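You operate a simulated robot arm through the tools that you are given. There is no shell and no other tool.

The job below is to be done with a simulated two-armed robot. You get a single attempt, and the scene is never put back.

Task
Take the grey bobbin from the top of the low brown box left of the aisle and leave it on top of the small white box there. Put the yellow ring on the top of the low steel stand. Put the white bobbin from the top of the low brown box left of the aisle on the shelf under the wooden bench. Fetch the red tube from the top of the white box by the aisle and stand it on the top of the brown-taped white box. Put one of the blue bobbins from the top of the brown-taped white box on top of the blue film roll there. Fetch the black cone from the top of the white box nearest the door and stand it on the top of the large brown box. Put the grey cup on the grey-top table away on the lower shelf of the grey stand. Do these in any order. Set down upright: red tube, black cone.

Only the result counts: the job must be done as asked and must still hold three seconds after the hand-in. Knocking over, shifting, dropping, spilling or breaking anything else fails it.

Robot
Two 6-joint arms with three-finger grippers on one trunk, on a base that drives. Base frame: it is fixed to the floor where the robot stands at the start and does not move with it; the origin is under the middle of the robot, x ahead of it, y to its left, z up. Units: mm, degrees, N and s.
The left shoulder is at the start at [40, 147, 1198], the right one opposite. With the tool pointing down near the work surface each hand reaches from about 160 to 360 mm from the robot's upright axis, wherever it stands, measured 20 degrees to its own side. Places, roughly: black cone (10x10x17 cm) [-2900, -700, 500]; blue bobbin (5x5x17 cm) [-3700, -1400, 600]; film roll (6x6x13 cm) [-3900, -1300, 600]; grey bobbin (5x5x17 cm) [-800, -2400, 500]; grey cup (8x8x8 cm) [-3100, 1000, 900]; lower shelf of the grey stand [-7300, -3600, 600]; red tube (7x7x21 cm) [-3100, -2000, 500]; shelf under the wooden bench [700, -5100, 300]; small white box [-500, -2250, 500]; top of the brown-taped white box [-3800, -1400, 500]; top of the large brown box [-2700, -1400, 1000]; top of the low steel stand [-5500, -2900, 600]; white bobbin (5x5x17 cm) [-700, -2500, 500]; yellow ring (4x4x2 cm) [-900, -2300, 500]. Payload 2.69 kg a hand.
The TCP of each hand is the grasp point between the finger pads, 29 mm short of the fingertips. In the tool frame z runs along the fingers and y along their closing line. Largest opening 120 mm; the body of the gripper starts 78 mm behind the TCP.
Orientation is told as [roll, pitch, yaw] about the base's x, y, z axes, in that order, counted from this pose: with the fingers straight down and closing along the base's y, the tool's x points along the base's -x, its y along +y and its z along -z.

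Tools
- The arms move only by the tool jog_arm. It takes "left_moves", "right_moves" or both (then of equal length, played together; a hand with none holds still); each is one flat list of numbers, 6 for each row, row after row: the shift along the base's x, y, z in cm, then the turn, a rotation vector about the base's x, y, z in degrees. In form: [x, y, z, wx, wy, wz, x, y, z, wx, wy, wz, ...]. A call has 1 to 20 rows; each row shifts and turns the commanded pose from where the row before left it. "left_hand" and "right_hand" are, for a hand that has rows, the finger opening in cm, from 0 to 12, set as the call begins (left out, the last holds). A row lasts 0.2 s, in which the tool goes at most 50 mm and 8.6 degrees; a call with a longer step from one row to the next is refused whole, and so is a gripper value outside its range. A pose out of reach is approached as far as the arm can. The call stops where the force on the tool passes 40 N (or 10 N more than at its start, if that is more) or the arm is blocked; 0.2 s more then pass. Each finger halts on what it meets, pressing with about 34 N; the grip force reading is that of the motor and also rises with nothing between the fingers. The clock runs only during rows and for 0.2 s after the last one: add rows that do not move to give the fingers time. It gives the time, the measured TCP pose, the force on the tool (base axes), the opening and the grip force at its end, in the units of the frame above (readings bear some noise), with the torque about the TCP (base axes, N m) and any sound that the robot's microphone picked up.
- Cameras (640 x 400 px; columns grow to the right, rows downward): "scene" is now at [101.9, -12.4, 1413]; the picture's right is [-0.16, -0.99, 0.00], its down [-0.69, 0.11, -0.71] and it looks along [0.70, -0.11, -0.70] (base axes); focal length 248 px, centre (320, 200). "left" rides on the left gripper at [63, 0, -104] in its tool frame; the picture's right is [0.00, 1.00, 0.00], its down [-0.83, 0.00, -0.56] and it looks along [-0.56, 0.00, 0.83] (tool axes); focal length 275 px, centre (320, 200). "right" rides on the right gripper at [63, 0, -104] in its tool frame; the picture's right is [0.00, 1.00, 0.00], its down [-0.83, 0.00, -0.56] and it looks along [-0.56, 0.00, 0.83] (tool axes); focal length 275 px, centre (320, 200). There is no depth. A picture from a camera that has moved, and an enlarged one, comes with that camera's place and axes in the base frame and with its lens.
- snapshot(camera): a new picture of that camera. No time passes.
- slide_trunk(by): slides the trunk up (or, below 0, down) by that many mm; the arms and the scene camera ride with it, the base frame stays. It gives what a move gives, with no picture.
- base_move(legs): drives the robot by 1 to 6 legs, each [ahead, turn to the left] in mm and degrees, along the robot's own axes; the way and the turn of a leg run together, so that a leg with both is an arc; at most 1500 mm and 180 degrees a leg. The arms and the cameras ride along, it lands a little off, and it stops where it bumps. It gives what a move gives.
- head_to(pan, tilt): turns the head with the scene camera to pan (to the left, within 86 degrees either way) and tilt (down, from -29 to 69), counted from straight ahead of the robot. It gives what a move gives.
- inspect(camera, box): a new picture of the part [left, top, right, bottom] of that camera's present view, enlarged. No time passes.
- job_done(): hands the job in; it is judged then, once.

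Nothing tells you exact positions but the pictures and the camera data. Unless the task says otherwise, let go and move clear before handing in.

The tools are called after "Request:" as name(argument=value, ...) on one line, values as JSON. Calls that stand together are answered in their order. jog_arm: Moves the arms, as the interface text tells. Its arguments: {"type":"object","properties":{"left_moves":{"type":"array"},"left_hand":{"type":"number"},"right_moves":{"type":"array"},"right_hand":{"type":"number"}},"required":[]} The other tools are called the same way: slide_trunk (by) slides the trunk up or down; base_move (legs) drives the base; head_to (pan, tilt) turns the head that bears the scene camera; snapshot (camera) takes a picture; inspect (camera, box) takes an enlarged picture of a part of a camera's view; job_done () hands the job in.

At the start:

```text
time: 0.0
left_position: [429.6, 223.4, 781.1]
left_orientation: [-0.1, 0.0, 0.0]
left_contact_force: [-1.0, -0.7, 0.0]
left_torque: [0.0, -0.02, -0.04]
left_grip_width: 119.9
left_grip_force: 0.0
right_position: [356.1, -162.6, 711.9]
right_orientation: [0.0, -0.1, 0.1]
right_contact_force: [-0.3, 0.0, -0.5]
right_torque: [-0.03, 0.03, -0.01]
right_grip_width: 119.7
right_grip_force: 0.0
trunk travel left (down, up): [-325.0, 172.0]
robot x, y, heading: [-2.9, 2.0, -0.1]
head pan, tilt: [-9.0, 44.5]
```

scene: 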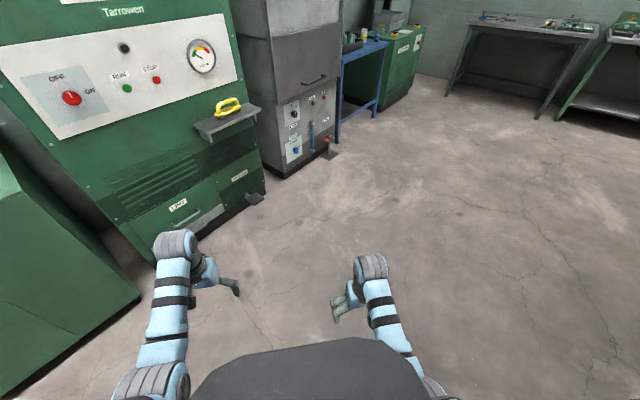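
right: 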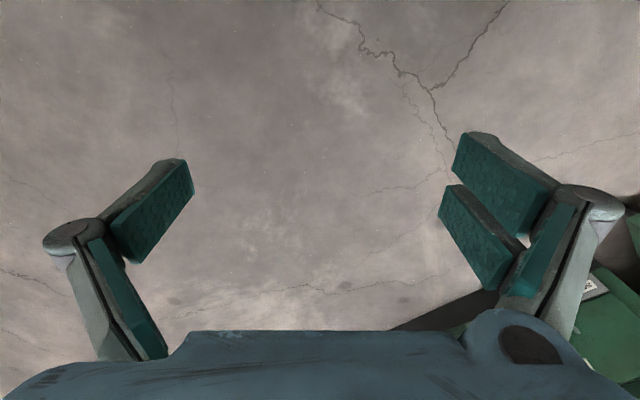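
left: 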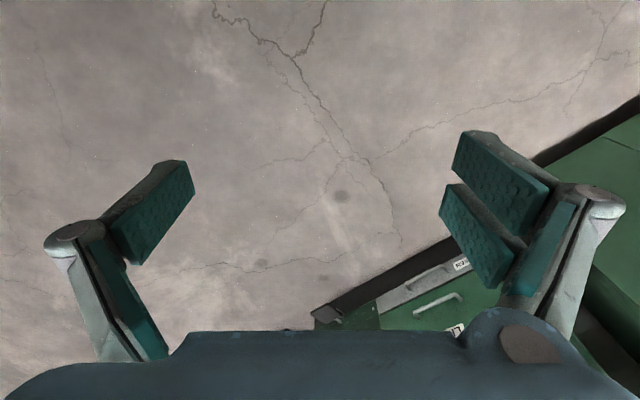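

I see green machines ahead and open floor to the right; the work lies behind and to the right of me. I'll look around with the head first.

Request:
head_to(pan=-80, tilt=20)

Request:
snapshot(camera="scene")

```text
time: 1.4
left_position: [429.2, 224.5, 782.3]
left_orientation: [0.0, 0.1, 0.0]
left_contact_force: [-0.2, -0.2, 0.4]
left_torque: [0.03, 0.03, 0.01]
left_grip_width: 119.9
left_grip_force: 0.1
right_position: [355.5, -162.7, 710.2]
right_orientation: [0.0, 0.0, 0.1]
right_contact_force: [-0.2, 0.7, -0.1]
right_torque: [0.02, -0.06, 0.0]
right_grip_width: 119.8
right_grip_force: 0.1
trunk travel left (down, up): [-325.0, 172.0]
robot x, y, heading: [-1.4, 1.8, -0.0]
head pan, tilt: [-80.0, 20.0]
```

```text
taken
camera scene: at [37.4, -91.3, 1451.0], right [-0.98, -0.17, 0.0], down [-0.06, 0.34, -0.94], along [0.16, -0.93, -0.34], focal length 248 px, centre (320, 200)
```

scene: 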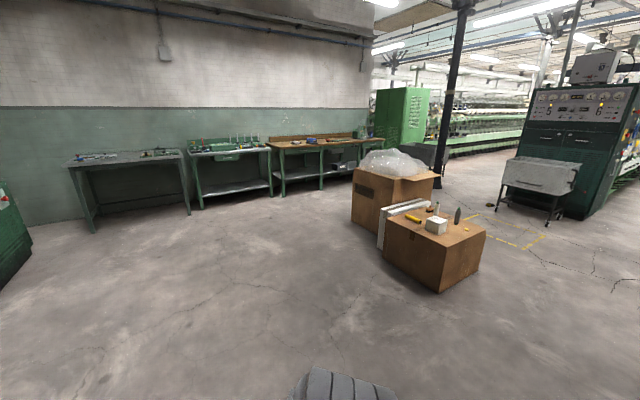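

The low brown box stands to the right with the small white box and bobbins on it, and the wooden bench is by the wall. I'll enlarge the view.

Request:
inspect(camera="scene", box=[340, 140, 500, 300])

Request:
inspect(camera="scene", box=[180, 110, 390, 240])

```text
2.50 times, centred on (420, 220) of scene
camera zoom: at [37.4, -91.3, 1451.0], right [-0.98, -0.17, 0.0], down [-0.06, 0.34, -0.94], along [0.16, -0.93, -0.34], focal length 620 px, centre (70, 150)
```

zoom: 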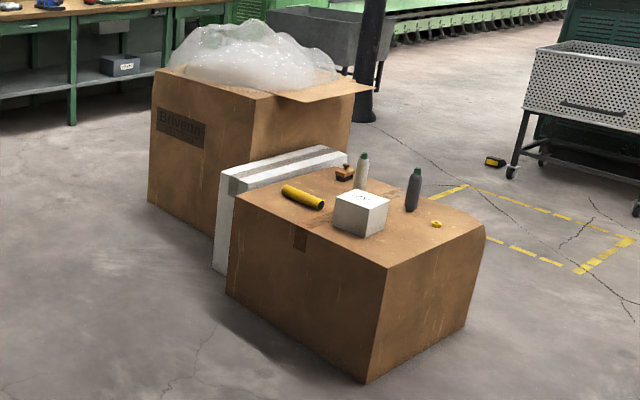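

```text
3.05 times, centred on (285, 175) of scene
camera zoom: at [37.4, -91.3, 1451.0], right [-0.98, -0.17, 0.0], down [-0.06, 0.34, -0.94], along [0.16, -0.93, -0.34], focal length 756 px, centre (427, 276)
```

zoom: 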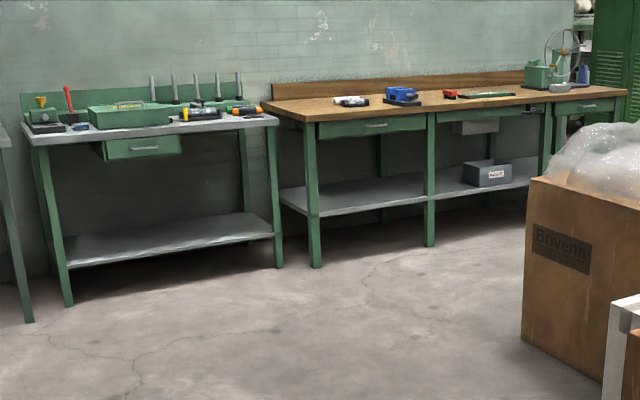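

The geometry agrees with the given places. I'll turn the base right and look at the rest of the hall.

Request:
base_move(legs=[[0, -110]])

Request:
head_to(pan=-75, tilt=20)

Request:
snapshot(camera="scene")

Request:
head_to(pan=0, tilt=20)

Request:
snapshot(camera="scene")

```text
time: 6.5
left_position: [48.2, -482.7, 782.6]
left_orientation: [0.0, 0.2, -111.9]
left_contact_force: [-0.8, 0.1, -0.8]
left_torque: [0.01, 0.01, 0.03]
left_grip_width: 120.1
left_grip_force: 0.1
right_position: [-284.9, -270.3, 711.7]
right_orientation: [0.0, 0.0, -111.9]
right_contact_force: [0.0, 0.0, 0.4]
right_torque: [-0.02, -0.03, -0.01]
right_grip_width: 120.1
right_grip_force: 0.1
trunk travel left (down, up): [-325.0, 172.0]
robot x, y, heading: [1.0, -0.1, -112.0]
head pan, tilt: [-80.0, 20.0]
```

```text
time: 7.2
left_position: [47.6, -481.5, 781.4]
left_orientation: [0.0, 0.1, -111.8]
left_contact_force: [-0.2, -0.1, 0.7]
left_torque: [-0.01, 0.0, 0.01]
left_grip_width: 120.1
left_grip_force: 0.0
right_position: [-285.3, -269.1, 710.6]
right_orientation: [0.0, 0.0, -111.9]
right_contact_force: [1.0, -0.1, 0.4]
right_torque: [0.01, 0.01, 0.01]
right_grip_width: 119.9
right_grip_force: 0.1
trunk travel left (down, up): [-325.0, 172.0]
robot x, y, heading: [0.2, 5.5, -111.9]
head pan, tilt: [-75.0, 20.0]
```

```text
taken
camera scene: at [-99.0, -7.2, 1451.0], right [0.12, 0.99, 0.0], down [0.34, -0.04, -0.94], along [-0.93, 0.11, -0.34], focal length 248 px, centre (320, 200)
```

scene: 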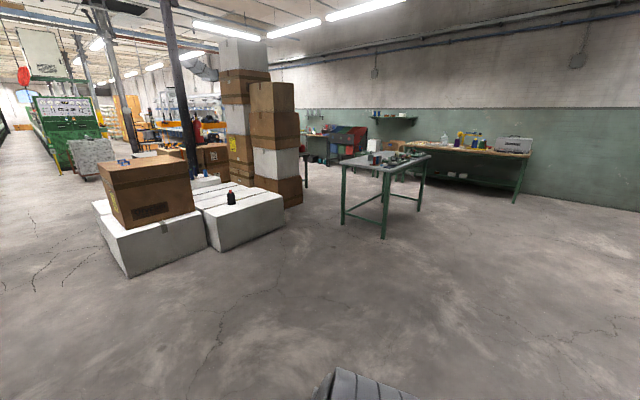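

```text
time: 8.6
left_position: [47.7, -481.6, 780.7]
left_orientation: [0.1, 0.2, -111.9]
left_contact_force: [0.2, 0.0, 0.4]
left_torque: [-0.02, 0.01, 0.01]
left_grip_width: 120.0
left_grip_force: 0.2
right_position: [-285.4, -270.7, 710.8]
right_orientation: [0.0, 0.0, -111.9]
right_contact_force: [0.2, 0.3, 0.3]
right_torque: [-0.02, 0.02, -0.01]
right_grip_width: 120.0
right_grip_force: 0.1
trunk travel left (down, up): [-325.0, 172.0]
robot x, y, heading: [1.6, 5.3, -111.8]
head pan, tilt: [0.0, 20.0]
```

```text
taken
camera scene: at [-41.5, -104.8, 1451.0], right [-0.93, 0.37, 0.0], down [0.13, 0.32, -0.94], along [-0.35, -0.87, -0.34], focal length 248 px, centre (320, 200)
```

scene: 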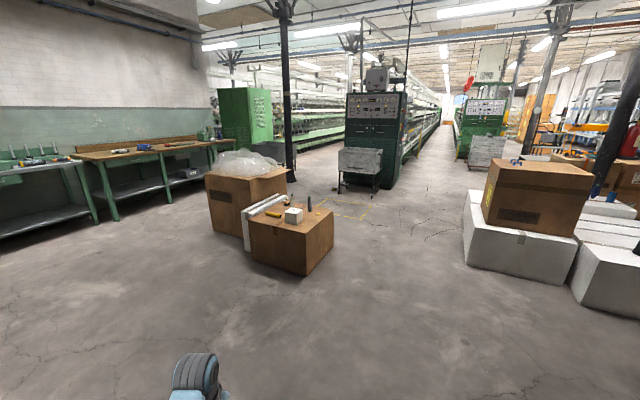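

Request:
head_to(pan=-50, tilt=20)

Request:
inspect(camera="scene", box=[40, 60, 360, 260])

Request:
inspect(camera="scene", box=[320, 60, 640, 260])

```text
time: 9.8
left_position: [47.6, -481.5, 781.0]
left_orientation: [0.0, 0.2, -111.9]
left_contact_force: [-0.6, -0.3, -0.5]
left_torque: [0.01, 0.03, 0.02]
left_grip_width: 119.9
left_grip_force: 0.1
right_position: [-286.0, -269.0, 710.7]
right_orientation: [0.0, 0.0, -111.9]
right_contact_force: [0.2, -0.3, -1.0]
right_torque: [-0.01, -0.04, 0.0]
right_grip_width: 119.7
right_grip_force: 0.2
trunk travel left (down, up): [-325.0, 172.0]
robot x, y, heading: [-0.5, -0.2, -112.1]
head pan, tilt: [-50.0, 20.0]
```

```text
2.00 times, centred on (200, 160) of scene
camera zoom: at [-95.1, -47.4, 1451.0], right [-0.31, 0.95, 0.0], down [0.33, 0.11, -0.94], along [-0.89, -0.29, -0.34], focal length 496 px, centre (560, 280)
```

zoom: 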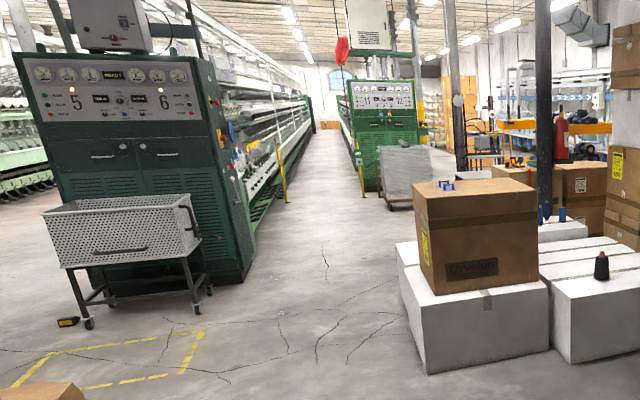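

```text
2.00 times, centred on (480, 160) of scene
camera zoom: at [-95.1, -47.4, 1451.0], right [-0.31, 0.95, 0.0], down [0.33, 0.11, -0.94], along [-0.89, -0.29, -0.34], focal length 496 px, centre (0, 280)
```

zoom: 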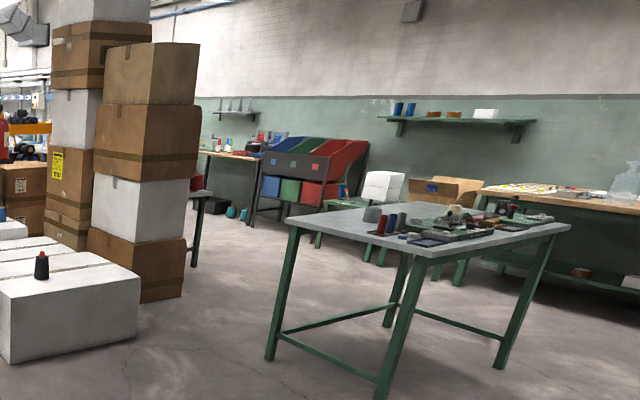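

I've mapped the low brown box: its top is at about z 450 and it is rotated about 40°, with the bobbins nearest its aisle-side face. I'll lower the trunk and test the arm's reach in free air.

Request:
slide_trunk(by=-300)

Request:
jog_arm(right_moves=[-1.49, -3.71, 0, 0, 0, 0, -1.49, -3.71, 0, 0, 0, 0, -1.49, -3.71, 0, 0, 0, 0, -1.49, -3.71, 0, 0, 0, 0, -1.49, -3.71, 0, 0, 0, 0, -1.49, -3.71, 0, 0, 0, 0, -1.49, -3.71, 0, 0, 0, 0])

```text
time: 13.0
left_position: [49.7, -480.4, 575.3]
left_orientation: [0.1, -0.1, -111.9]
left_contact_force: [0.0, -0.7, -0.3]
left_torque: [-0.03, 0.0, 0.04]
left_grip_width: 119.9
left_grip_force: 0.1
right_position: [-290.0, -292.2, 527.1]
right_orientation: [0.6, -4.9, -112.3]
right_contact_force: [0.7, 0.3, -0.3]
right_torque: [0.02, -0.01, -0.04]
right_grip_width: 120.1
right_grip_force: 0.0
trunk travel left (down, up): [-99.0, 399.0]
robot x, y, heading: [-1.8, 0.9, -112.1]
head pan, tilt: [-50.0, 20.0]
stopped: the arm was blocked; the commanded pose is now the measured one
```

```text
time: 13.7
left_position: [47.6, -482.8, 549.2]
left_orientation: [0.0, 0.4, -111.8]
left_contact_force: [0.4, 0.1, -0.6]
left_torque: [0.04, 0.01, 0.02]
left_grip_width: 119.8
left_grip_force: 0.1
right_position: [-326.6, -371.1, 508.6]
right_orientation: [0.0, -5.8, -112.5]
right_contact_force: [0.0, -0.3, -0.3]
right_torque: [0.05, -0.01, -0.04]
right_grip_width: 119.8
right_grip_force: 0.0
trunk travel left (down, up): [-99.0, 399.0]
robot x, y, heading: [1.7, 1.8, -112.0]
head pan, tilt: [-50.0, 20.0]
stopped in row 3 (right hand): the force on the tool passed its limit at 74 N (the readings are from after the stop); the commanded pose is now the measured one
```

The right arm got blocked while going down, so I'll look at what it touched.

Request:
head_to(pan=0, tilt=65)

Request:
snapshot(camera="scene")

Request:
snapshot(camera="right")

```text
time: 14.8
left_position: [47.6, -481.3, 554.5]
left_orientation: [0.0, 0.2, -112.0]
left_contact_force: [0.7, 0.1, -0.5]
left_torque: [0.0, 0.01, -0.01]
left_grip_width: 119.6
left_grip_force: 0.1
right_position: [-325.0, -368.2, 515.1]
right_orientation: [0.1, -6.1, -112.5]
right_contact_force: [-0.2, 0.1, 0.8]
right_torque: [-0.02, -0.02, 0.02]
right_grip_width: 120.3
right_grip_force: 0.1
trunk travel left (down, up): [-99.0, 399.0]
robot x, y, heading: [-0.2, 0.8, -112.1]
head pan, tilt: [0.0, 65.0]
```

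```text
taken
camera scene: at [-29.2, -74.5, 1161.3], right [-0.93, 0.37, 0.0], down [0.34, 0.84, -0.42], along [-0.16, -0.39, -0.91], focal length 248 px, centre (320, 200)
```

scene: 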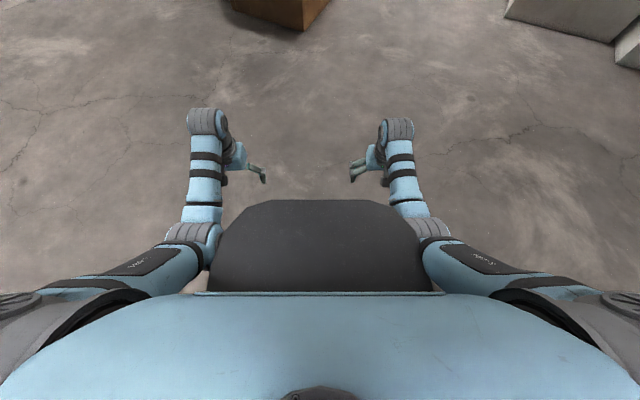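

```text
taken
camera right: at [-298.7, -300.9, 612.7], right [0.93, -0.38, 0.0], down [-0.29, -0.71, 0.64], along [-0.24, -0.59, -0.77], focal length 275 px, centre (320, 200)
```

right: 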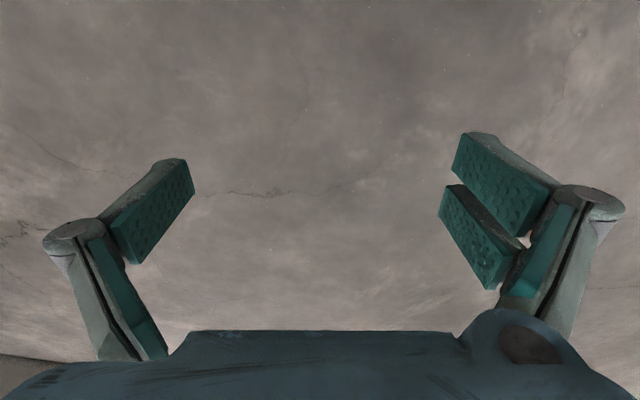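

A dark trapezoid in front of the chest may be the robot's own base. I'll raise the trunk by a known amount and compare the views to locate it.

Request:
slide_trunk(by=226)

Request:
snapshot(camera="scene")

```text
time: 17.2
left_position: [48.4, -481.0, 780.5]
left_orientation: [0.0, 0.2, -111.8]
left_contact_force: [0.3, -0.9, 0.3]
left_torque: [0.0, 0.01, 0.0]
left_grip_width: 120.1
left_grip_force: 0.0
right_position: [-325.9, -368.8, 741.6]
right_orientation: [0.1, -6.0, -112.4]
right_contact_force: [-1.0, 0.4, 0.2]
right_torque: [0.0, 0.01, 0.0]
right_grip_width: 119.9
right_grip_force: 0.0
trunk travel left (down, up): [-325.0, 173.0]
robot x, y, heading: [-0.6, 3.4, -111.8]
head pan, tilt: [0.0, 65.0]
```

```text
taken
camera scene: at [-29.2, -74.6, 1387.1], right [-0.93, 0.37, 0.0], down [0.34, 0.84, -0.42], along [-0.16, -0.39, -0.91], focal length 248 px, centre (320, 200)
```

scene: 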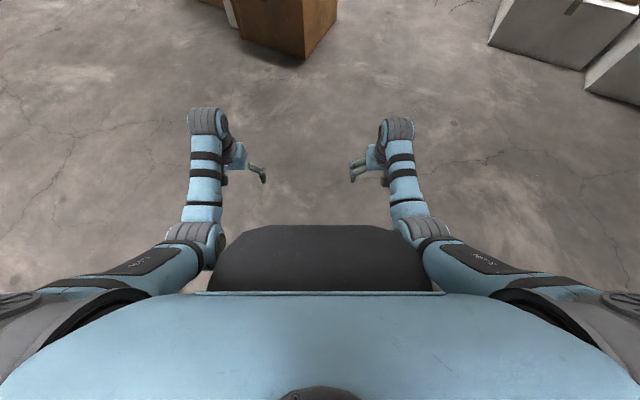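

The base turns out to be about 0.55 m high and to extend about 0.37 m ahead, so I need forward reach past it. I'll straighten the right hand and test how far it reaches.

Request:
jog_arm(right_moves=[0, 0, 4, 5.56, -2.25, 0, 0, 0, 4, 0, 0, 0, 0, 0, 4, 0, 0, 0, -1.12, -2.78, 0, 0, 0, 0, -1.12, -2.78, 0, 0, 0, 0, -1.12, -2.78, 0, 0, 0, 0, -1.12, -2.78, 0, 0, 0, 0, -1.12, -2.78, 0, 0, 0, 0, -1.12, -2.78, 0, 0, 0, 0, -1.12, -2.78, 0, 0, 0, 0, -1.12, -2.78, 0, 0, 0, 0])

```text
time: 19.6
left_position: [48.1, -481.4, 779.8]
left_orientation: [0.0, 0.3, -111.9]
left_contact_force: [-0.5, -0.3, 1.5]
left_torque: [0.01, 0.01, 0.0]
left_grip_width: 119.8
left_grip_force: 0.1
right_position: [-360.6, -455.6, 849.8]
right_orientation: [0.1, -0.1, -112.4]
right_contact_force: [0.3, -0.2, -0.3]
right_torque: [0.01, 0.02, -0.02]
right_grip_width: 120.2
right_grip_force: 0.0
right hand out of reach, approached as far as the arm can: row 3, 6, 7, 8, 9, 10, 11
trunk travel left (down, up): [-325.0, 173.0]
robot x, y, heading: [-3.0, 1.9, -111.5]
head pan, tilt: [0.0, 65.0]
```

The hand reaches about 560 mm ahead with the tool down, which is enough past the base. I'll drive round to the aisle side of the low brown box.

Request:
base_move(legs=[[0, -19], [1220, 0], [1220, 0], [0, 41], [950, 0], [0, 125]])

Request:
head_to(pan=0, tilt=35)

Request:
snapshot(camera="scene")

```text
time: 44.0
left_position: [-1341.2, -2367.4, 780.1]
left_orientation: [-0.1, 0.2, 32.3]
left_contact_force: [0.5, -0.7, 0.8]
left_torque: [-0.02, 0.01, 0.01]
left_grip_width: 119.9
left_grip_force: 0.0
right_position: [-1022.5, -2624.2, 849.3]
right_orientation: [0.0, -0.1, 31.9]
right_contact_force: [-0.4, 0.4, 0.2]
right_torque: [0.0, 0.01, 0.02]
right_grip_width: 119.9
right_grip_force: 0.0
trunk travel left (down, up): [-325.0, 173.0]
robot x, y, heading: [-1577.6, -2787.3, 32.5]
head pan, tilt: [0.0, 65.0]
```

```text
time: 45.0
left_position: [-1339.8, -2366.6, 780.4]
left_orientation: [0.1, 0.2, 32.5]
left_contact_force: [-0.6, 0.3, 0.0]
left_torque: [-0.01, 0.01, -0.01]
left_grip_width: 120.1
left_grip_force: 0.0
right_position: [-1022.5, -2626.2, 850.5]
right_orientation: [0.0, 0.0, 31.9]
right_contact_force: [0.4, -0.2, 0.9]
right_torque: [-0.02, 0.0, -0.02]
right_grip_width: 120.1
right_grip_force: 0.0
trunk travel left (down, up): [-325.0, 173.0]
robot x, y, heading: [-1582.5, -2780.8, 32.5]
head pan, tilt: [0.0, 35.0]
```

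```text
taken
camera scene: at [-1489.4, -2728.1, 1426.9], right [0.54, -0.84, 0.0], down [-0.49, -0.31, -0.82], along [0.69, 0.44, -0.57], focal length 248 px, centre (320, 200)
```

scene: 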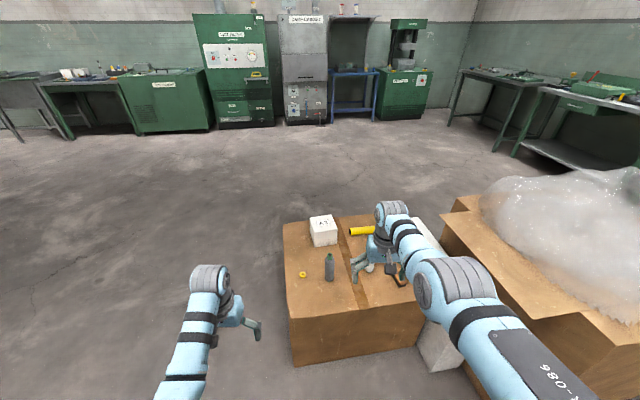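

I see the box top from the aisle side, with the ring, the grey bobbin and the white bobbin near its edge behind my right hand. I'll enlarge it for measuring.

Request:
inspect(camera="scene", box=[270, 200, 450, 380])

```text
2.22 times, centred on (360, 290) of scene
camera zoom: at [-1489.4, -2728.1, 1426.9], right [0.54, -0.84, 0.0], down [-0.49, -0.31, -0.82], along [0.69, 0.44, -0.57], focal length 551 px, centre (231, 0)
```

zoom: 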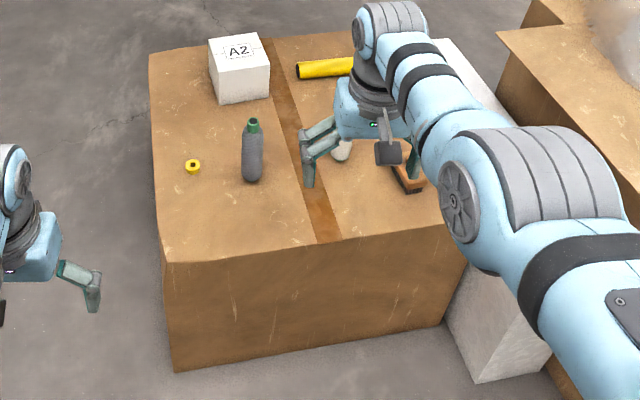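

The box is about 600 mm deep by 670 mm wide, with the objects 160–200 mm in from this face. To approach tightly I need the extent of my own base, so I'll measure it at two trunk heights.

Request:
jog_arm(left_moves=[2.0, 1.3, 4, 0, 0, 0, 2.0, 1.3, 4, 0, 0, 0, 2.0, 1.3, 0, 0, 0, 0, 2.0, 1.3, 0, 0, 0, 0])

Request:
head_to(pan=0, tilt=69)

Request:
inspect(camera="scene", box=[190, 130, 450, 330])

Request:
slide_trunk(by=-250)

Request:
inspect(camera="scene", box=[190, 130, 450, 330])

```text
time: 46.0
left_position: [-1257.5, -2309.4, 853.9]
left_orientation: [-0.1, 0.1, 32.4]
left_contact_force: [0.1, 0.7, -0.2]
left_torque: [-0.05, 0.0, 0.04]
left_grip_width: 120.0
left_grip_force: 0.1
left hand out of reach, approached as far as the arm can: row 2
right_position: [-1021.8, -2626.1, 850.7]
right_orientation: [0.0, 0.1, 31.9]
right_contact_force: [0.4, -0.6, 0.0]
right_torque: [-0.02, 0.01, 0.02]
right_grip_width: 120.2
right_grip_force: 0.0
trunk travel left (down, up): [-325.0, 173.0]
robot x, y, heading: [-1579.8, -2781.4, 32.3]
head pan, tilt: [0.0, 35.0]
```

```text
time: 47.0
left_position: [-1257.4, -2310.1, 854.6]
left_orientation: [0.1, 0.2, 32.4]
left_contact_force: [-0.1, 0.0, -0.2]
left_torque: [0.0, -0.01, 0.03]
left_grip_width: 120.2
left_grip_force: 0.1
right_position: [-1023.1, -2626.3, 850.2]
right_orientation: [0.0, -0.1, 31.9]
right_contact_force: [0.0, 0.3, 0.9]
right_torque: [-0.01, 0.0, -0.02]
right_grip_width: 120.2
right_grip_force: 0.0
trunk travel left (down, up): [-325.0, 173.0]
robot x, y, heading: [-1581.1, -2785.2, 32.3]
head pan, tilt: [0.0, 68.8]
```

```text
2.00 times, centred on (320, 230) of scene
camera zoom: at [-1516.5, -2745.2, 1383.4], right [0.54, -0.84, 0.0], down [-0.79, -0.5, -0.36], along [0.31, 0.19, -0.93], focal length 496 px, centre (320, 140)
```

zoom: 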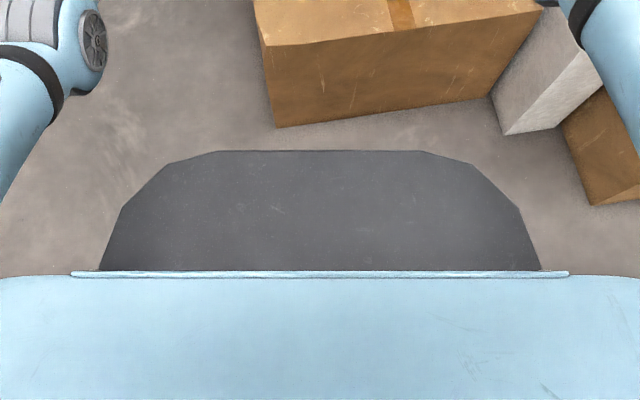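

```text
time: 49.6
left_position: [-1258.0, -2308.9, 604.6]
left_orientation: [-0.1, 0.2, 32.4]
left_contact_force: [0.1, 0.4, -0.3]
left_torque: [-0.03, -0.02, -0.01]
left_grip_width: 119.8
left_grip_force: 0.1
right_position: [-1023.3, -2626.8, 600.3]
right_orientation: [0.0, -0.2, 31.8]
right_contact_force: [0.2, 0.5, -0.3]
right_torque: [-0.02, 0.01, 0.0]
right_grip_width: 120.2
right_grip_force: 0.1
trunk travel left (down, up): [-75.0, 423.0]
robot x, y, heading: [-1581.7, -2783.8, 32.6]
head pan, tilt: [0.0, 68.8]
```

```text
2.00 times, centred on (320, 230) of scene
camera zoom: at [-1516.6, -2745.4, 1133.1], right [0.54, -0.84, 0.0], down [-0.79, -0.5, -0.36], along [0.31, 0.19, -0.93], focal length 496 px, centre (320, 140)
```

zoom: 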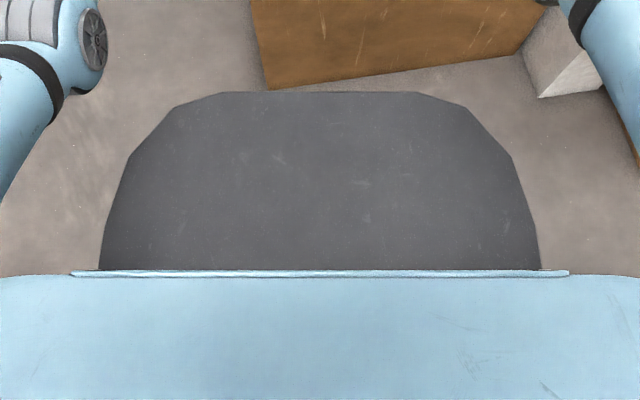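

The dark body's outline changes oddly with trunk height, so it may be a folding leg or knee rather than a fixed box. I'll turn the left wrist camera to look across at it.

Request:
jog_arm(left_moves=[-1, 1.6, 3, 0, 0, -8.5, -1, 1.6, 3, 0, 0, -8.5, -1, 1.6, 3, 0, 0, -8.5, -1, 1.6, 3, 0, 0, -8.5, 0, 0, 0, 0, 0, -8.5, 0, 0, 0, 0, 0, -8.5, 0, 0, 0, 0, 0, -8.5, 0, 0, 0, 0, 0, -8.5, 0, 0, 0, 0, 0, -8.5, 0, 0, 0, 0, 0, -8.5, 0, 0, 0, 0, 0, -8.5, 0, 0, 0, 0, 0, -8.5])

Request:
snapshot(camera="left")

```text
time: 52.2
left_position: [-1287.6, -2236.8, 718.4]
left_orientation: [0.1, 0.2, -69.6]
left_contact_force: [0.3, 0.4, 0.3]
left_torque: [-0.04, 0.05, -0.02]
left_grip_width: 120.3
left_grip_force: 0.0
left hand out of reach, approached as far as the arm can: row 3, 4
right_position: [-1022.9, -2625.9, 600.4]
right_orientation: [0.1, -0.1, 31.9]
right_contact_force: [0.1, 0.4, 0.4]
right_torque: [0.0, -0.02, 0.02]
right_grip_width: 120.0
right_grip_force: 0.2
trunk travel left (down, up): [-75.0, 423.0]
robot x, y, heading: [-1581.0, -2789.0, 32.6]
head pan, tilt: [0.0, 68.8]
```

```text
taken
camera left: at [-1308.4, -2178.9, 823.3], right [0.94, 0.34, 0.0], down [0.29, -0.78, 0.55], along [0.19, -0.52, -0.83], focal length 275 px, centre (320, 200)
```

left: 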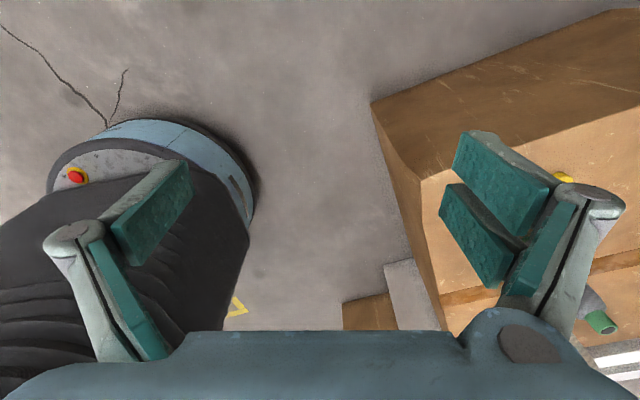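

The picture shows a round mobile base with a pleated bellows above it, not a big box. I'll zoom in to measure the base radius.

Request:
inspect(camera="left", box=[20, 90, 280, 260])

```text
2.35 times, centred on (150, 175) of left
camera zoom: at [-1308.4, -2178.9, 823.3], right [0.94, 0.34, 0.0], down [0.29, -0.78, 0.55], along [0.19, -0.52, -0.83], focal length 648 px, centre (720, 259)
```

zoom: 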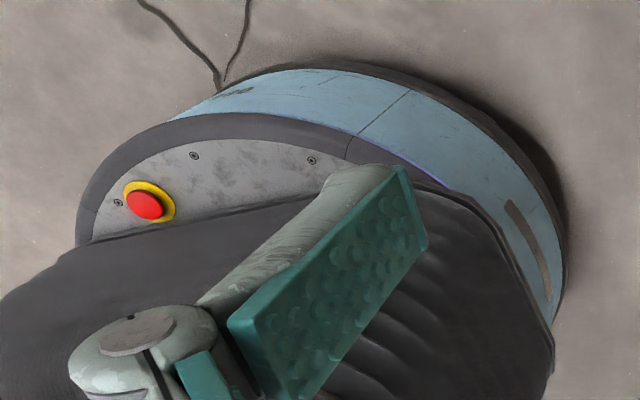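

The base is a cylinder of about 235 mm radius with bellows inside roughly 300 mm, so I can stand about 315 mm from a box face. I'll take the grey bobbin from the left face first, so I restore the left hand, raise the trunk and drive there.

Request:
jog_arm(left_moves=[0, 0, 0, 0, 0, 8.5, 0, 0, 0, 0, 0, 8.5, 0, 0, 0, 0, 0, 8.5, 0, 0, 0, 0, 0, 8.5, 0, 0, 0, 0, 0, 8.5, 0, 0, 0, 0, 0, 8.5, 0, 0, 0, 0, 0, 8.5, 0, 0, 0, 0, 0, 8.5, 0, 0, 0, 0, 0, 8.5, 0, 0, 0, 0, 0, 8.5, 0, 0, 0, 0, 0, 8.5, 0, 0, 0, 0, 0, 8.5])

Request:
slide_trunk(by=150)

Request:
base_move(legs=[[0, 55.8], [1421, 0], [0, -136.8], [350, 0]])

Request:
head_to(pan=0, tilt=45)

Request:
snapshot(camera="scene")

```text
time: 54.8
left_position: [-1288.5, -2237.9, 718.9]
left_orientation: [0.0, 0.2, 32.6]
left_contact_force: [-0.5, 0.6, 0.3]
left_torque: [0.0, 0.01, 0.0]
left_grip_width: 120.1
left_grip_force: 0.1
right_position: [-1022.6, -2625.5, 601.1]
right_orientation: [0.0, 0.0, 31.9]
right_contact_force: [-0.2, -0.9, 0.2]
right_torque: [0.0, 0.0, -0.02]
right_grip_width: 120.3
right_grip_force: 0.0
trunk travel left (down, up): [-75.0, 423.0]
robot x, y, heading: [-1582.0, -2785.2, 32.4]
head pan, tilt: [0.0, 68.8]
```

```text
time: 56.5
left_position: [-1288.2, -2235.9, 870.2]
left_orientation: [0.0, 0.3, 32.4]
left_contact_force: [0.6, 0.1, 0.9]
left_torque: [0.0, -0.02, 0.02]
left_grip_width: 120.3
left_grip_force: 0.0
right_position: [-1023.2, -2627.2, 751.4]
right_orientation: [-0.1, -0.1, 31.9]
right_contact_force: [-0.1, 0.1, 0.1]
right_torque: [-0.01, -0.02, 0.04]
right_grip_width: 120.0
right_grip_force: 0.1
trunk travel left (down, up): [-225.0, 273.0]
robot x, y, heading: [-1578.8, -2786.7, 32.4]
head pan, tilt: [0.0, 68.8]
```

```text
time: 73.6
left_position: [-717.0, -1863.2, 870.9]
left_orientation: [0.0, 0.1, -49.3]
left_contact_force: [-0.8, 0.1, 0.2]
left_torque: [0.0, -0.06, 0.01]
left_grip_width: 119.8
left_grip_force: 0.1
right_position: [-1063.7, -2182.7, 751.7]
right_orientation: [0.0, 0.0, -49.9]
right_contact_force: [0.6, 0.8, -0.9]
right_torque: [0.03, 0.02, -0.01]
right_grip_width: 120.1
right_grip_force: 0.1
trunk travel left (down, up): [-225.0, 273.0]
robot x, y, heading: [-1303.1, -1654.2, -49.1]
head pan, tilt: [0.0, 68.8]
```

```text
time: 74.5
left_position: [-715.9, -1864.7, 871.6]
left_orientation: [0.1, 0.2, -49.3]
left_contact_force: [-0.3, -0.1, 0.2]
left_torque: [0.02, 0.02, 0.02]
left_grip_width: 119.9
left_grip_force: 0.1
right_position: [-1065.1, -2181.4, 752.5]
right_orientation: [0.0, -0.1, -49.9]
right_contact_force: [-0.4, 0.6, 0.5]
right_torque: [-0.01, 0.01, 0.04]
right_grip_width: 120.0
right_grip_force: 0.0
trunk travel left (down, up): [-225.0, 273.0]
robot x, y, heading: [-1301.8, -1650.3, -48.9]
head pan, tilt: [0.0, 45.0]
```

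```text
taken
camera scene: at [-1235.9, -1729.3, 1313.2], right [-0.76, -0.65, 0.0], down [-0.46, 0.54, -0.71], along [0.46, -0.54, -0.71], focal length 248 px, centre (320, 200)
```

scene: 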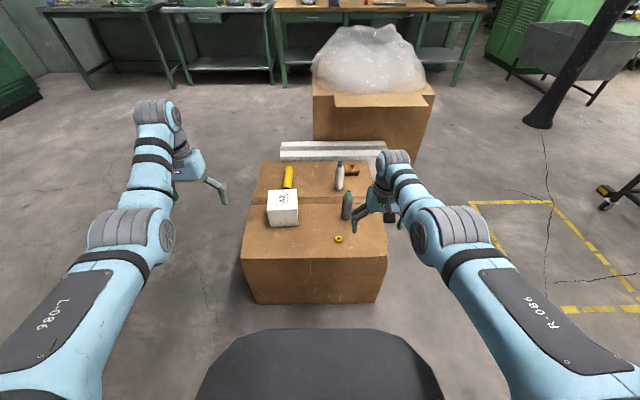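

Now I face the left end of the box with everything in view; I'll enlarge for measurement.

Request:
inspect(camera="scene", box=[230, 140, 400, 310])

```text
2.35 times, centred on (315, 225) of scene
camera zoom: at [-1235.9, -1729.3, 1313.2], right [-0.76, -0.65, 0.0], down [-0.46, 0.54, -0.71], along [0.46, -0.54, -0.71], focal length 584 px, centre (332, 141)
```

zoom: 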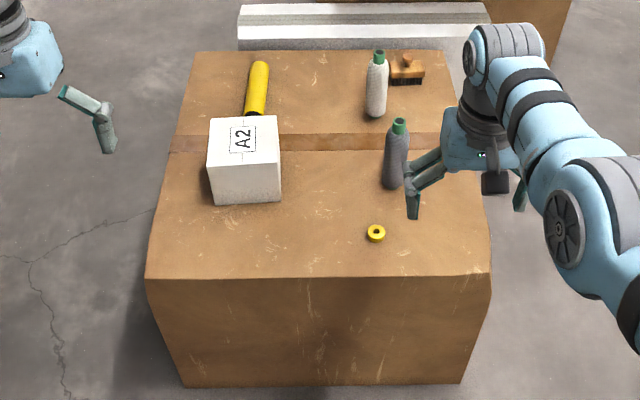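

Both views agree: grey bobbin about (-839,-2366), ring about (-889,-2251), white bobbin about (-687,-2506), A2 box centre about (-612,-2199) with its top at 550. I'll move up to the left face.

Request:
base_move(legs=[[0, 1.7], [320, 0], [0, -1.0]])

Request:
snapshot(camera="right")

```text
time: 77.3
left_position: [-492.6, -2092.2, 869.8]
left_orientation: [0.0, 0.1, -48.3]
left_contact_force: [0.0, -0.1, -0.2]
left_torque: [-0.02, -0.01, 0.05]
left_grip_width: 120.1
left_grip_force: 0.1
right_position: [-835.3, -2417.4, 752.6]
right_orientation: [0.0, -0.2, -48.9]
right_contact_force: [-0.3, -0.5, 0.5]
right_torque: [0.0, -0.02, 0.01]
right_grip_width: 119.9
right_grip_force: 0.1
trunk travel left (down, up): [-225.0, 273.0]
robot x, y, heading: [-1083.7, -1888.6, -48.0]
head pan, tilt: [0.0, 45.0]
```

```text
taken
camera right: at [-877.0, -2370.0, 856.3], right [0.75, 0.66, 0.0], down [0.55, -0.62, 0.56], along [0.37, -0.42, -0.83], focal length 275 px, centre (320, 200)
```

right: 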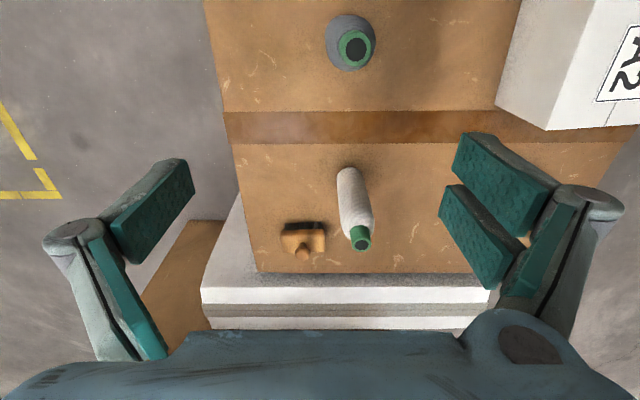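

The wrist camera puts the grey bobbin at about (-842,-2367). I'll centre the right hand above it, lower the trunk and look again.

Request:
jog_arm(right_moves=[-0.35, 2.5, 0, 0, 0, 0, -0.35, 2.5, 0, 0, 0, 0], right_hand=11)

Request:
slide_trunk(by=-90)

Request:
snapshot(camera="right")

Request:
snapshot(camera="scene")

```text
time: 77.9
left_position: [-494.1, -2091.2, 870.0]
left_orientation: [-0.1, 0.1, -48.3]
left_contact_force: [0.6, -0.3, -0.5]
left_torque: [0.04, 0.0, 0.01]
left_grip_width: 119.9
left_grip_force: 0.0
right_position: [-840.0, -2366.7, 753.0]
right_orientation: [0.0, -0.2, -48.9]
right_contact_force: [0.0, -0.5, 0.5]
right_torque: [0.0, 0.0, -0.02]
right_grip_width: 110.2
right_grip_force: 0.2
trunk travel left (down, up): [-225.0, 273.0]
robot x, y, heading: [-1082.1, -1891.8, -48.5]
head pan, tilt: [0.0, 45.0]
```

```text
time: 79.2
left_position: [-494.4, -2093.5, 780.0]
left_orientation: [0.1, 0.1, -48.3]
left_contact_force: [0.7, 0.7, 0.3]
left_torque: [-0.02, 0.02, 0.03]
left_grip_width: 119.9
left_grip_force: 0.0
right_position: [-840.7, -2366.8, 662.6]
right_orientation: [0.0, -0.2, -48.9]
right_contact_force: [-0.7, -0.3, 0.6]
right_torque: [0.0, -0.03, 0.0]
right_grip_width: 110.0
right_grip_force: 0.1
trunk travel left (down, up): [-135.0, 363.0]
robot x, y, heading: [-1081.1, -1892.2, -48.3]
head pan, tilt: [0.0, 45.0]
```

```text
taken
camera right: at [-882.8, -2320.6, 766.7], right [0.75, 0.66, 0.0], down [0.55, -0.62, 0.56], along [0.37, -0.42, -0.83], focal length 275 px, centre (320, 200)
```

right: 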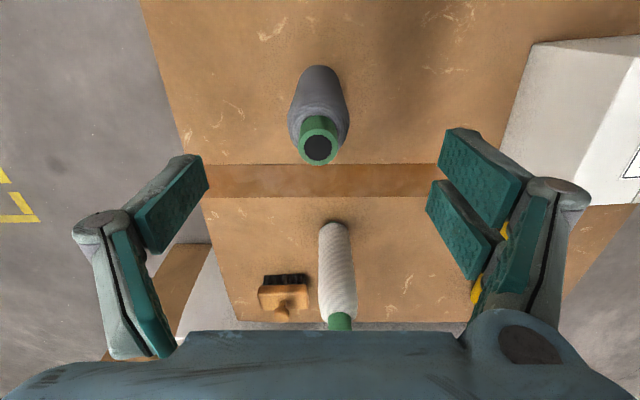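

```text
taken
camera scene: at [-1015.0, -1966.6, 1222.8], right [-0.75, -0.67, 0.0], down [-0.47, 0.53, -0.71], along [0.47, -0.53, -0.71], focal length 248 px, centre (320, 200)
```

scene: 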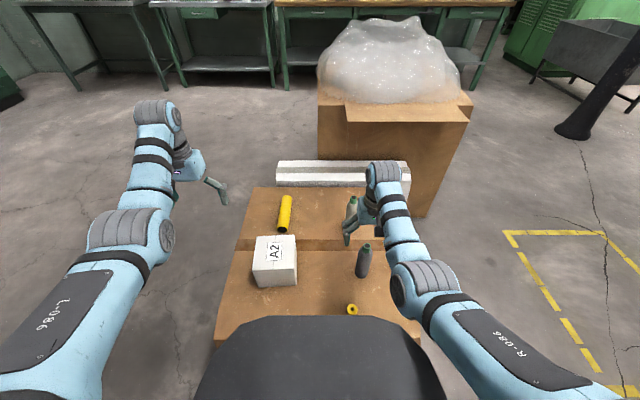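

The bobbin is centred between the fingers. I'll lower around it and close.

Request:
slide_trunk(by=-60)

Request:
jog_arm(right_moves=[-0.1, -0.1, -1.8, 0, 0, 0, -0.1, -0.1, -1.8, 0, 0, 0], right_hand=11)

Request:
snapshot(camera="right")

```text
time: 80.2
left_position: [-493.7, -2092.4, 719.7]
left_orientation: [0.0, 0.1, -48.3]
left_contact_force: [0.6, -0.1, -0.2]
left_torque: [0.01, -0.01, 0.0]
left_grip_width: 120.0
left_grip_force: 0.0
right_position: [-840.4, -2366.7, 602.3]
right_orientation: [0.0, -0.2, -48.9]
right_contact_force: [-1.6, 0.7, 0.2]
right_torque: [0.0, 0.01, -0.02]
right_grip_width: 110.0
right_grip_force: 0.1
trunk travel left (down, up): [-75.0, 423.0]
robot x, y, heading: [-1085.7, -1896.0, -48.3]
head pan, tilt: [0.0, 45.0]
```

```text
time: 80.8
left_position: [-493.6, -2092.9, 719.6]
left_orientation: [0.1, 0.2, -48.2]
left_contact_force: [-0.2, 0.9, 0.0]
left_torque: [-0.03, 0.01, 0.02]
left_grip_width: 120.0
left_grip_force: 0.1
right_position: [-843.1, -2368.2, 565.6]
right_orientation: [-0.1, -0.2, -48.8]
right_contact_force: [0.0, -0.7, -0.5]
right_torque: [-0.01, 0.0, 0.0]
right_grip_width: 110.1
right_grip_force: 0.1
trunk travel left (down, up): [-75.0, 423.0]
robot x, y, heading: [-1081.4, -1894.2, -48.2]
head pan, tilt: [0.0, 45.0]
```

```text
taken
camera right: at [-885.3, -2321.6, 669.6], right [0.75, 0.66, 0.0], down [0.55, -0.62, 0.56], along [0.37, -0.42, -0.83], focal length 275 px, centre (320, 200)
```

right: 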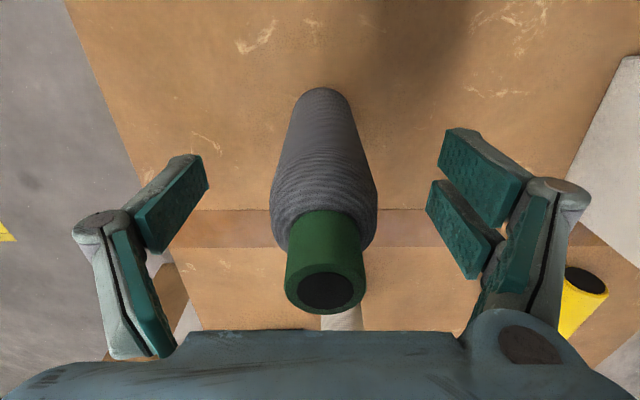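

Aligned; closing the right hand on the grey bobbin.

Request:
jog_arm(right_moves=[0, 0, 0, 0, 0, 0, 0, 0, 0, 0, 0, 0, 0, 0, 0, 0, 0, 0, 0, 0, 0, 0, 0, 0], right_hand=0)

Request:
jog_arm(right_moves=[0, 0, 1, 0, 0, 0, 0, 0, 2, 0, 0, 0, 0, 0, 4, 0, 0, 0, 0, 0, 4, 0, 0, 0, 0, 0, 3, 0, 0, 0], right_hand=0)

Request:
snapshot(camera="right")

```text
time: 81.8
left_position: [-494.2, -2093.4, 719.3]
left_orientation: [0.1, 0.2, -48.3]
left_contact_force: [0.5, 0.3, -0.1]
left_torque: [0.0, 0.02, -0.01]
left_grip_width: 120.1
left_grip_force: 0.0
right_position: [-843.5, -2367.3, 565.9]
right_orientation: [0.0, -0.1, -49.0]
right_contact_force: [-0.1, 0.6, -0.7]
right_torque: [-0.01, -0.03, 0.06]
right_grip_width: 42.0
right_grip_force: 33.8
trunk travel left (down, up): [-75.0, 423.0]
robot x, y, heading: [-1082.9, -1891.9, -48.4]
head pan, tilt: [0.0, 45.0]
```

```text
time: 83.0
left_position: [-493.8, -2093.3, 718.0]
left_orientation: [0.0, 0.2, -48.3]
left_contact_force: [-0.2, 0.3, 0.1]
left_torque: [-0.01, -0.02, -0.04]
left_grip_width: 119.9
left_grip_force: 0.0
right_position: [-827.6, -2382.1, 696.4]
right_orientation: [0.0, -0.1, -48.9]
right_contact_force: [0.7, -0.7, -0.5]
right_torque: [-0.02, 0.04, -0.02]
right_grip_width: 42.0
right_grip_force: 33.6
right hand out of reach, approached as far as the arm can: row 4, 5
trunk travel left (down, up): [-75.0, 423.0]
robot x, y, heading: [-1084.5, -1892.5, -47.9]
head pan, tilt: [0.0, 45.0]
```

```text
taken
camera right: at [-869.9, -2335.3, 800.5], right [0.75, 0.66, 0.0], down [0.55, -0.62, 0.56], along [0.37, -0.42, -0.83], focal length 275 px, centre (320, 200)
```

right: 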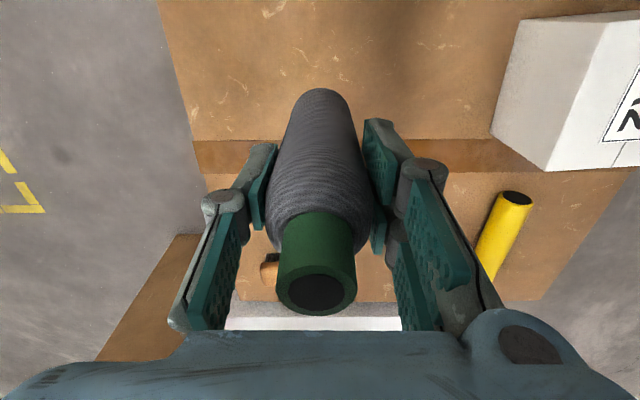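

The grey bobbin is held and lifted. I'll raise the trunk slightly and rotate the base left about 29° so it comes over the A2 box.

Request:
slide_trunk(by=30)

Request:
base_move(legs=[[0, 29.3]])

Request:
snapshot(camera="right")

Request:
snapshot(camera="scene")

```text
time: 83.7
left_position: [-493.2, -2092.4, 749.5]
left_orientation: [0.0, 0.1, -48.3]
left_contact_force: [-0.3, 0.0, 0.2]
left_torque: [-0.01, 0.01, 0.01]
left_grip_width: 119.9
left_grip_force: 0.0
right_position: [-828.1, -2382.1, 724.6]
right_orientation: [0.0, 0.0, -48.9]
right_contact_force: [-0.5, -0.5, -0.9]
right_torque: [0.01, -0.01, -0.04]
right_grip_width: 42.1
right_grip_force: 34.2
trunk travel left (down, up): [-105.0, 393.0]
robot x, y, heading: [-1084.7, -1891.9, -48.4]
head pan, tilt: [0.0, 45.0]
```

```text
time: 85.6
left_position: [-471.3, -1776.4, 749.9]
left_orientation: [0.0, 0.3, -18.7]
left_contact_force: [-0.3, 0.2, 0.3]
left_torque: [-0.03, -0.01, -0.02]
left_grip_width: 120.0
left_grip_force: 0.1
right_position: [-619.4, -2192.1, 726.4]
right_orientation: [0.0, -0.1, -19.4]
right_contact_force: [0.5, 0.6, -0.9]
right_torque: [0.0, 0.0, -0.01]
right_grip_width: 42.0
right_grip_force: 33.9
trunk travel left (down, up): [-105.0, 393.0]
robot x, y, heading: [-1083.7, -1892.5, -18.9]
head pan, tilt: [0.0, 45.0]
```

```text
taken
camera right: at [-679.3, -2172.6, 830.5], right [0.33, 0.94, 0.0], down [0.78, -0.27, 0.56], along [0.53, -0.18, -0.83], focal length 275 px, centre (320, 200)
```

right: 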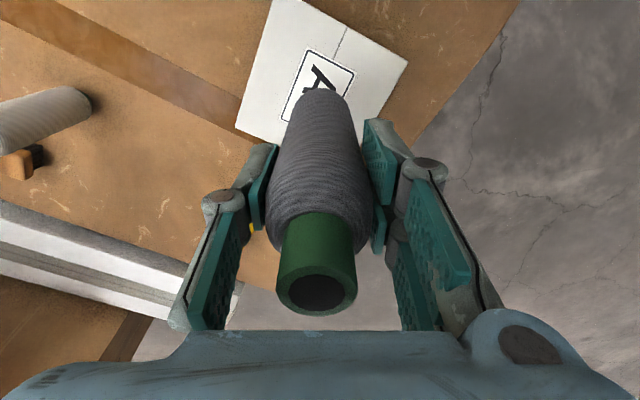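

```text
taken
camera scene: at [-986.2, -1923.5, 1192.3], right [-0.32, -0.95, 0.0], down [-0.67, 0.23, -0.71], along [0.67, -0.23, -0.71], focal length 248 px, centre (320, 200)
```

scene: 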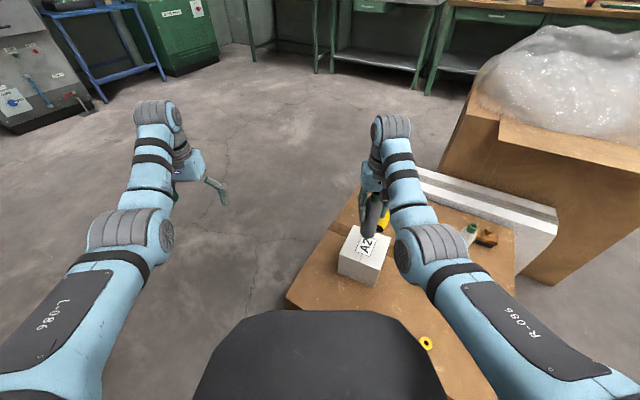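

The bobbin hangs centred over the A2 box top. I'll lower it with the trunk, then finish gently with the arm.

Request:
slide_trunk(by=-57)

Request:
inspect(camera="scene", box=[300, 170, 460, 300])

```text
time: 86.6
left_position: [-472.6, -1776.2, 694.6]
left_orientation: [-0.1, -0.1, -18.8]
left_contact_force: [1.0, 0.4, -0.3]
left_torque: [0.03, 0.01, 0.01]
left_grip_width: 119.9
left_grip_force: 0.1
right_position: [-619.8, -2191.5, 674.9]
right_orientation: [0.0, -0.7, -19.5]
right_contact_force: [3.0, 0.2, 35.6]
right_torque: [-0.09, -0.36, -0.04]
right_grip_width: 42.6
right_grip_force: 33.8
trunk travel left (down, up): [-48.0, 450.0]
robot x, y, heading: [-1085.7, -1890.0, -19.0]
head pan, tilt: [0.0, 45.0]
```

```text
3.08 times, centred on (380, 235) of scene
camera zoom: at [-989.7, -1921.2, 1135.6], right [-0.32, -0.95, 0.0], down [-0.67, 0.23, -0.71], along [0.67, -0.23, -0.7], focal length 763 px, centre (135, 92)
```

zoom: 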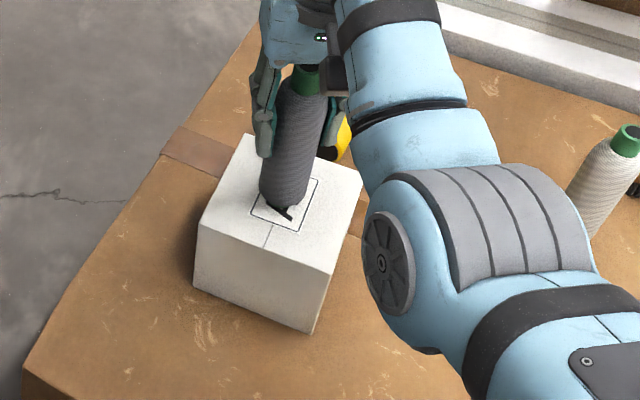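

Contact came early with 36 N of force, so the A2 top is nearer z 560. I'll relieve the force by raising the trunk a little before releasing.

Request:
slide_trunk(by=5)

```text
time: 87.1
left_position: [-472.5, -1776.9, 697.4]
left_orientation: [0.0, 0.0, -18.9]
left_contact_force: [-0.2, 0.1, 0.2]
left_torque: [0.02, 0.05, -0.01]
left_grip_width: 120.0
left_grip_force: 0.1
right_position: [-619.8, -2192.1, 674.0]
right_orientation: [0.0, 0.0, -19.4]
right_contact_force: [4.6, 1.6, 8.5]
right_torque: [0.02, -0.66, 0.02]
right_grip_width: 42.2
right_grip_force: 34.1
trunk travel left (down, up): [-53.0, 445.0]
robot x, y, heading: [-1085.4, -1892.0, -18.9]
head pan, tilt: [0.0, 45.0]
```

Request:
slide_trunk(by=2)

```text
time: 87.6
left_position: [-471.0, -1775.8, 699.0]
left_orientation: [-0.1, 0.2, -18.9]
left_contact_force: [-0.7, -0.7, -0.1]
left_torque: [0.04, 0.01, 0.01]
left_grip_width: 119.7
left_grip_force: 0.1
right_position: [-621.2, -2192.9, 674.1]
right_orientation: [0.0, 0.1, -19.5]
right_contact_force: [0.8, 1.2, -0.8]
right_torque: [0.01, -0.01, 0.0]
right_grip_width: 42.1
right_grip_force: 34.2
trunk travel left (down, up): [-55.0, 443.0]
robot x, y, heading: [-1079.6, -1894.3, -19.0]
head pan, tilt: [0.0, 45.0]
```

Force is zero with the bobbin just on the surface; I'll release and rise with the trunk.

Request:
jog_arm(right_moves=[0, 0, 0, 0, 0, 0, 0, 0, 0, 0, 0, 0, 0, 0, 0, 0, 0, 0, 0, 0, 0, 0, 0, 0], right_hand=9)

Request:
snapshot(camera="right")

```text
time: 88.6
left_position: [-471.6, -1777.3, 699.1]
left_orientation: [0.0, 0.2, -18.8]
left_contact_force: [0.1, -0.3, 0.2]
left_torque: [-0.03, -0.03, 0.01]
left_grip_width: 120.2
left_grip_force: 0.1
right_position: [-619.6, -2193.5, 676.3]
right_orientation: [-0.1, -0.1, -19.4]
right_contact_force: [-1.0, 0.4, 0.7]
right_torque: [-0.01, -0.03, 0.02]
right_grip_width: 89.9
right_grip_force: 0.0
trunk travel left (down, up): [-55.0, 443.0]
robot x, y, heading: [-1083.6, -1887.7, -18.7]
head pan, tilt: [0.0, 45.0]
```

```text
taken
camera right: at [-679.4, -2172.6, 780.0], right [0.33, 0.94, 0.0], down [0.78, -0.27, 0.56], along [0.53, -0.18, -0.83], focal length 275 px, centre (320, 200)
```

right: 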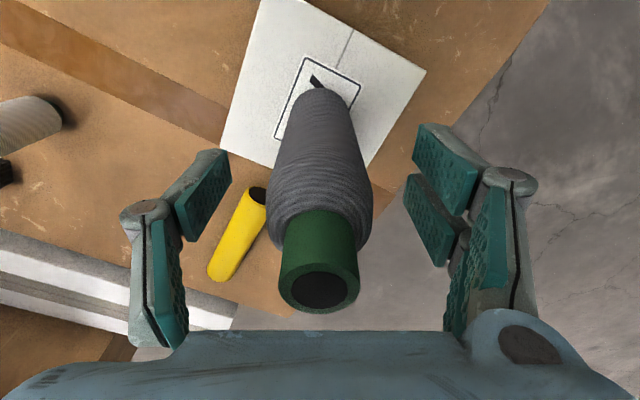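

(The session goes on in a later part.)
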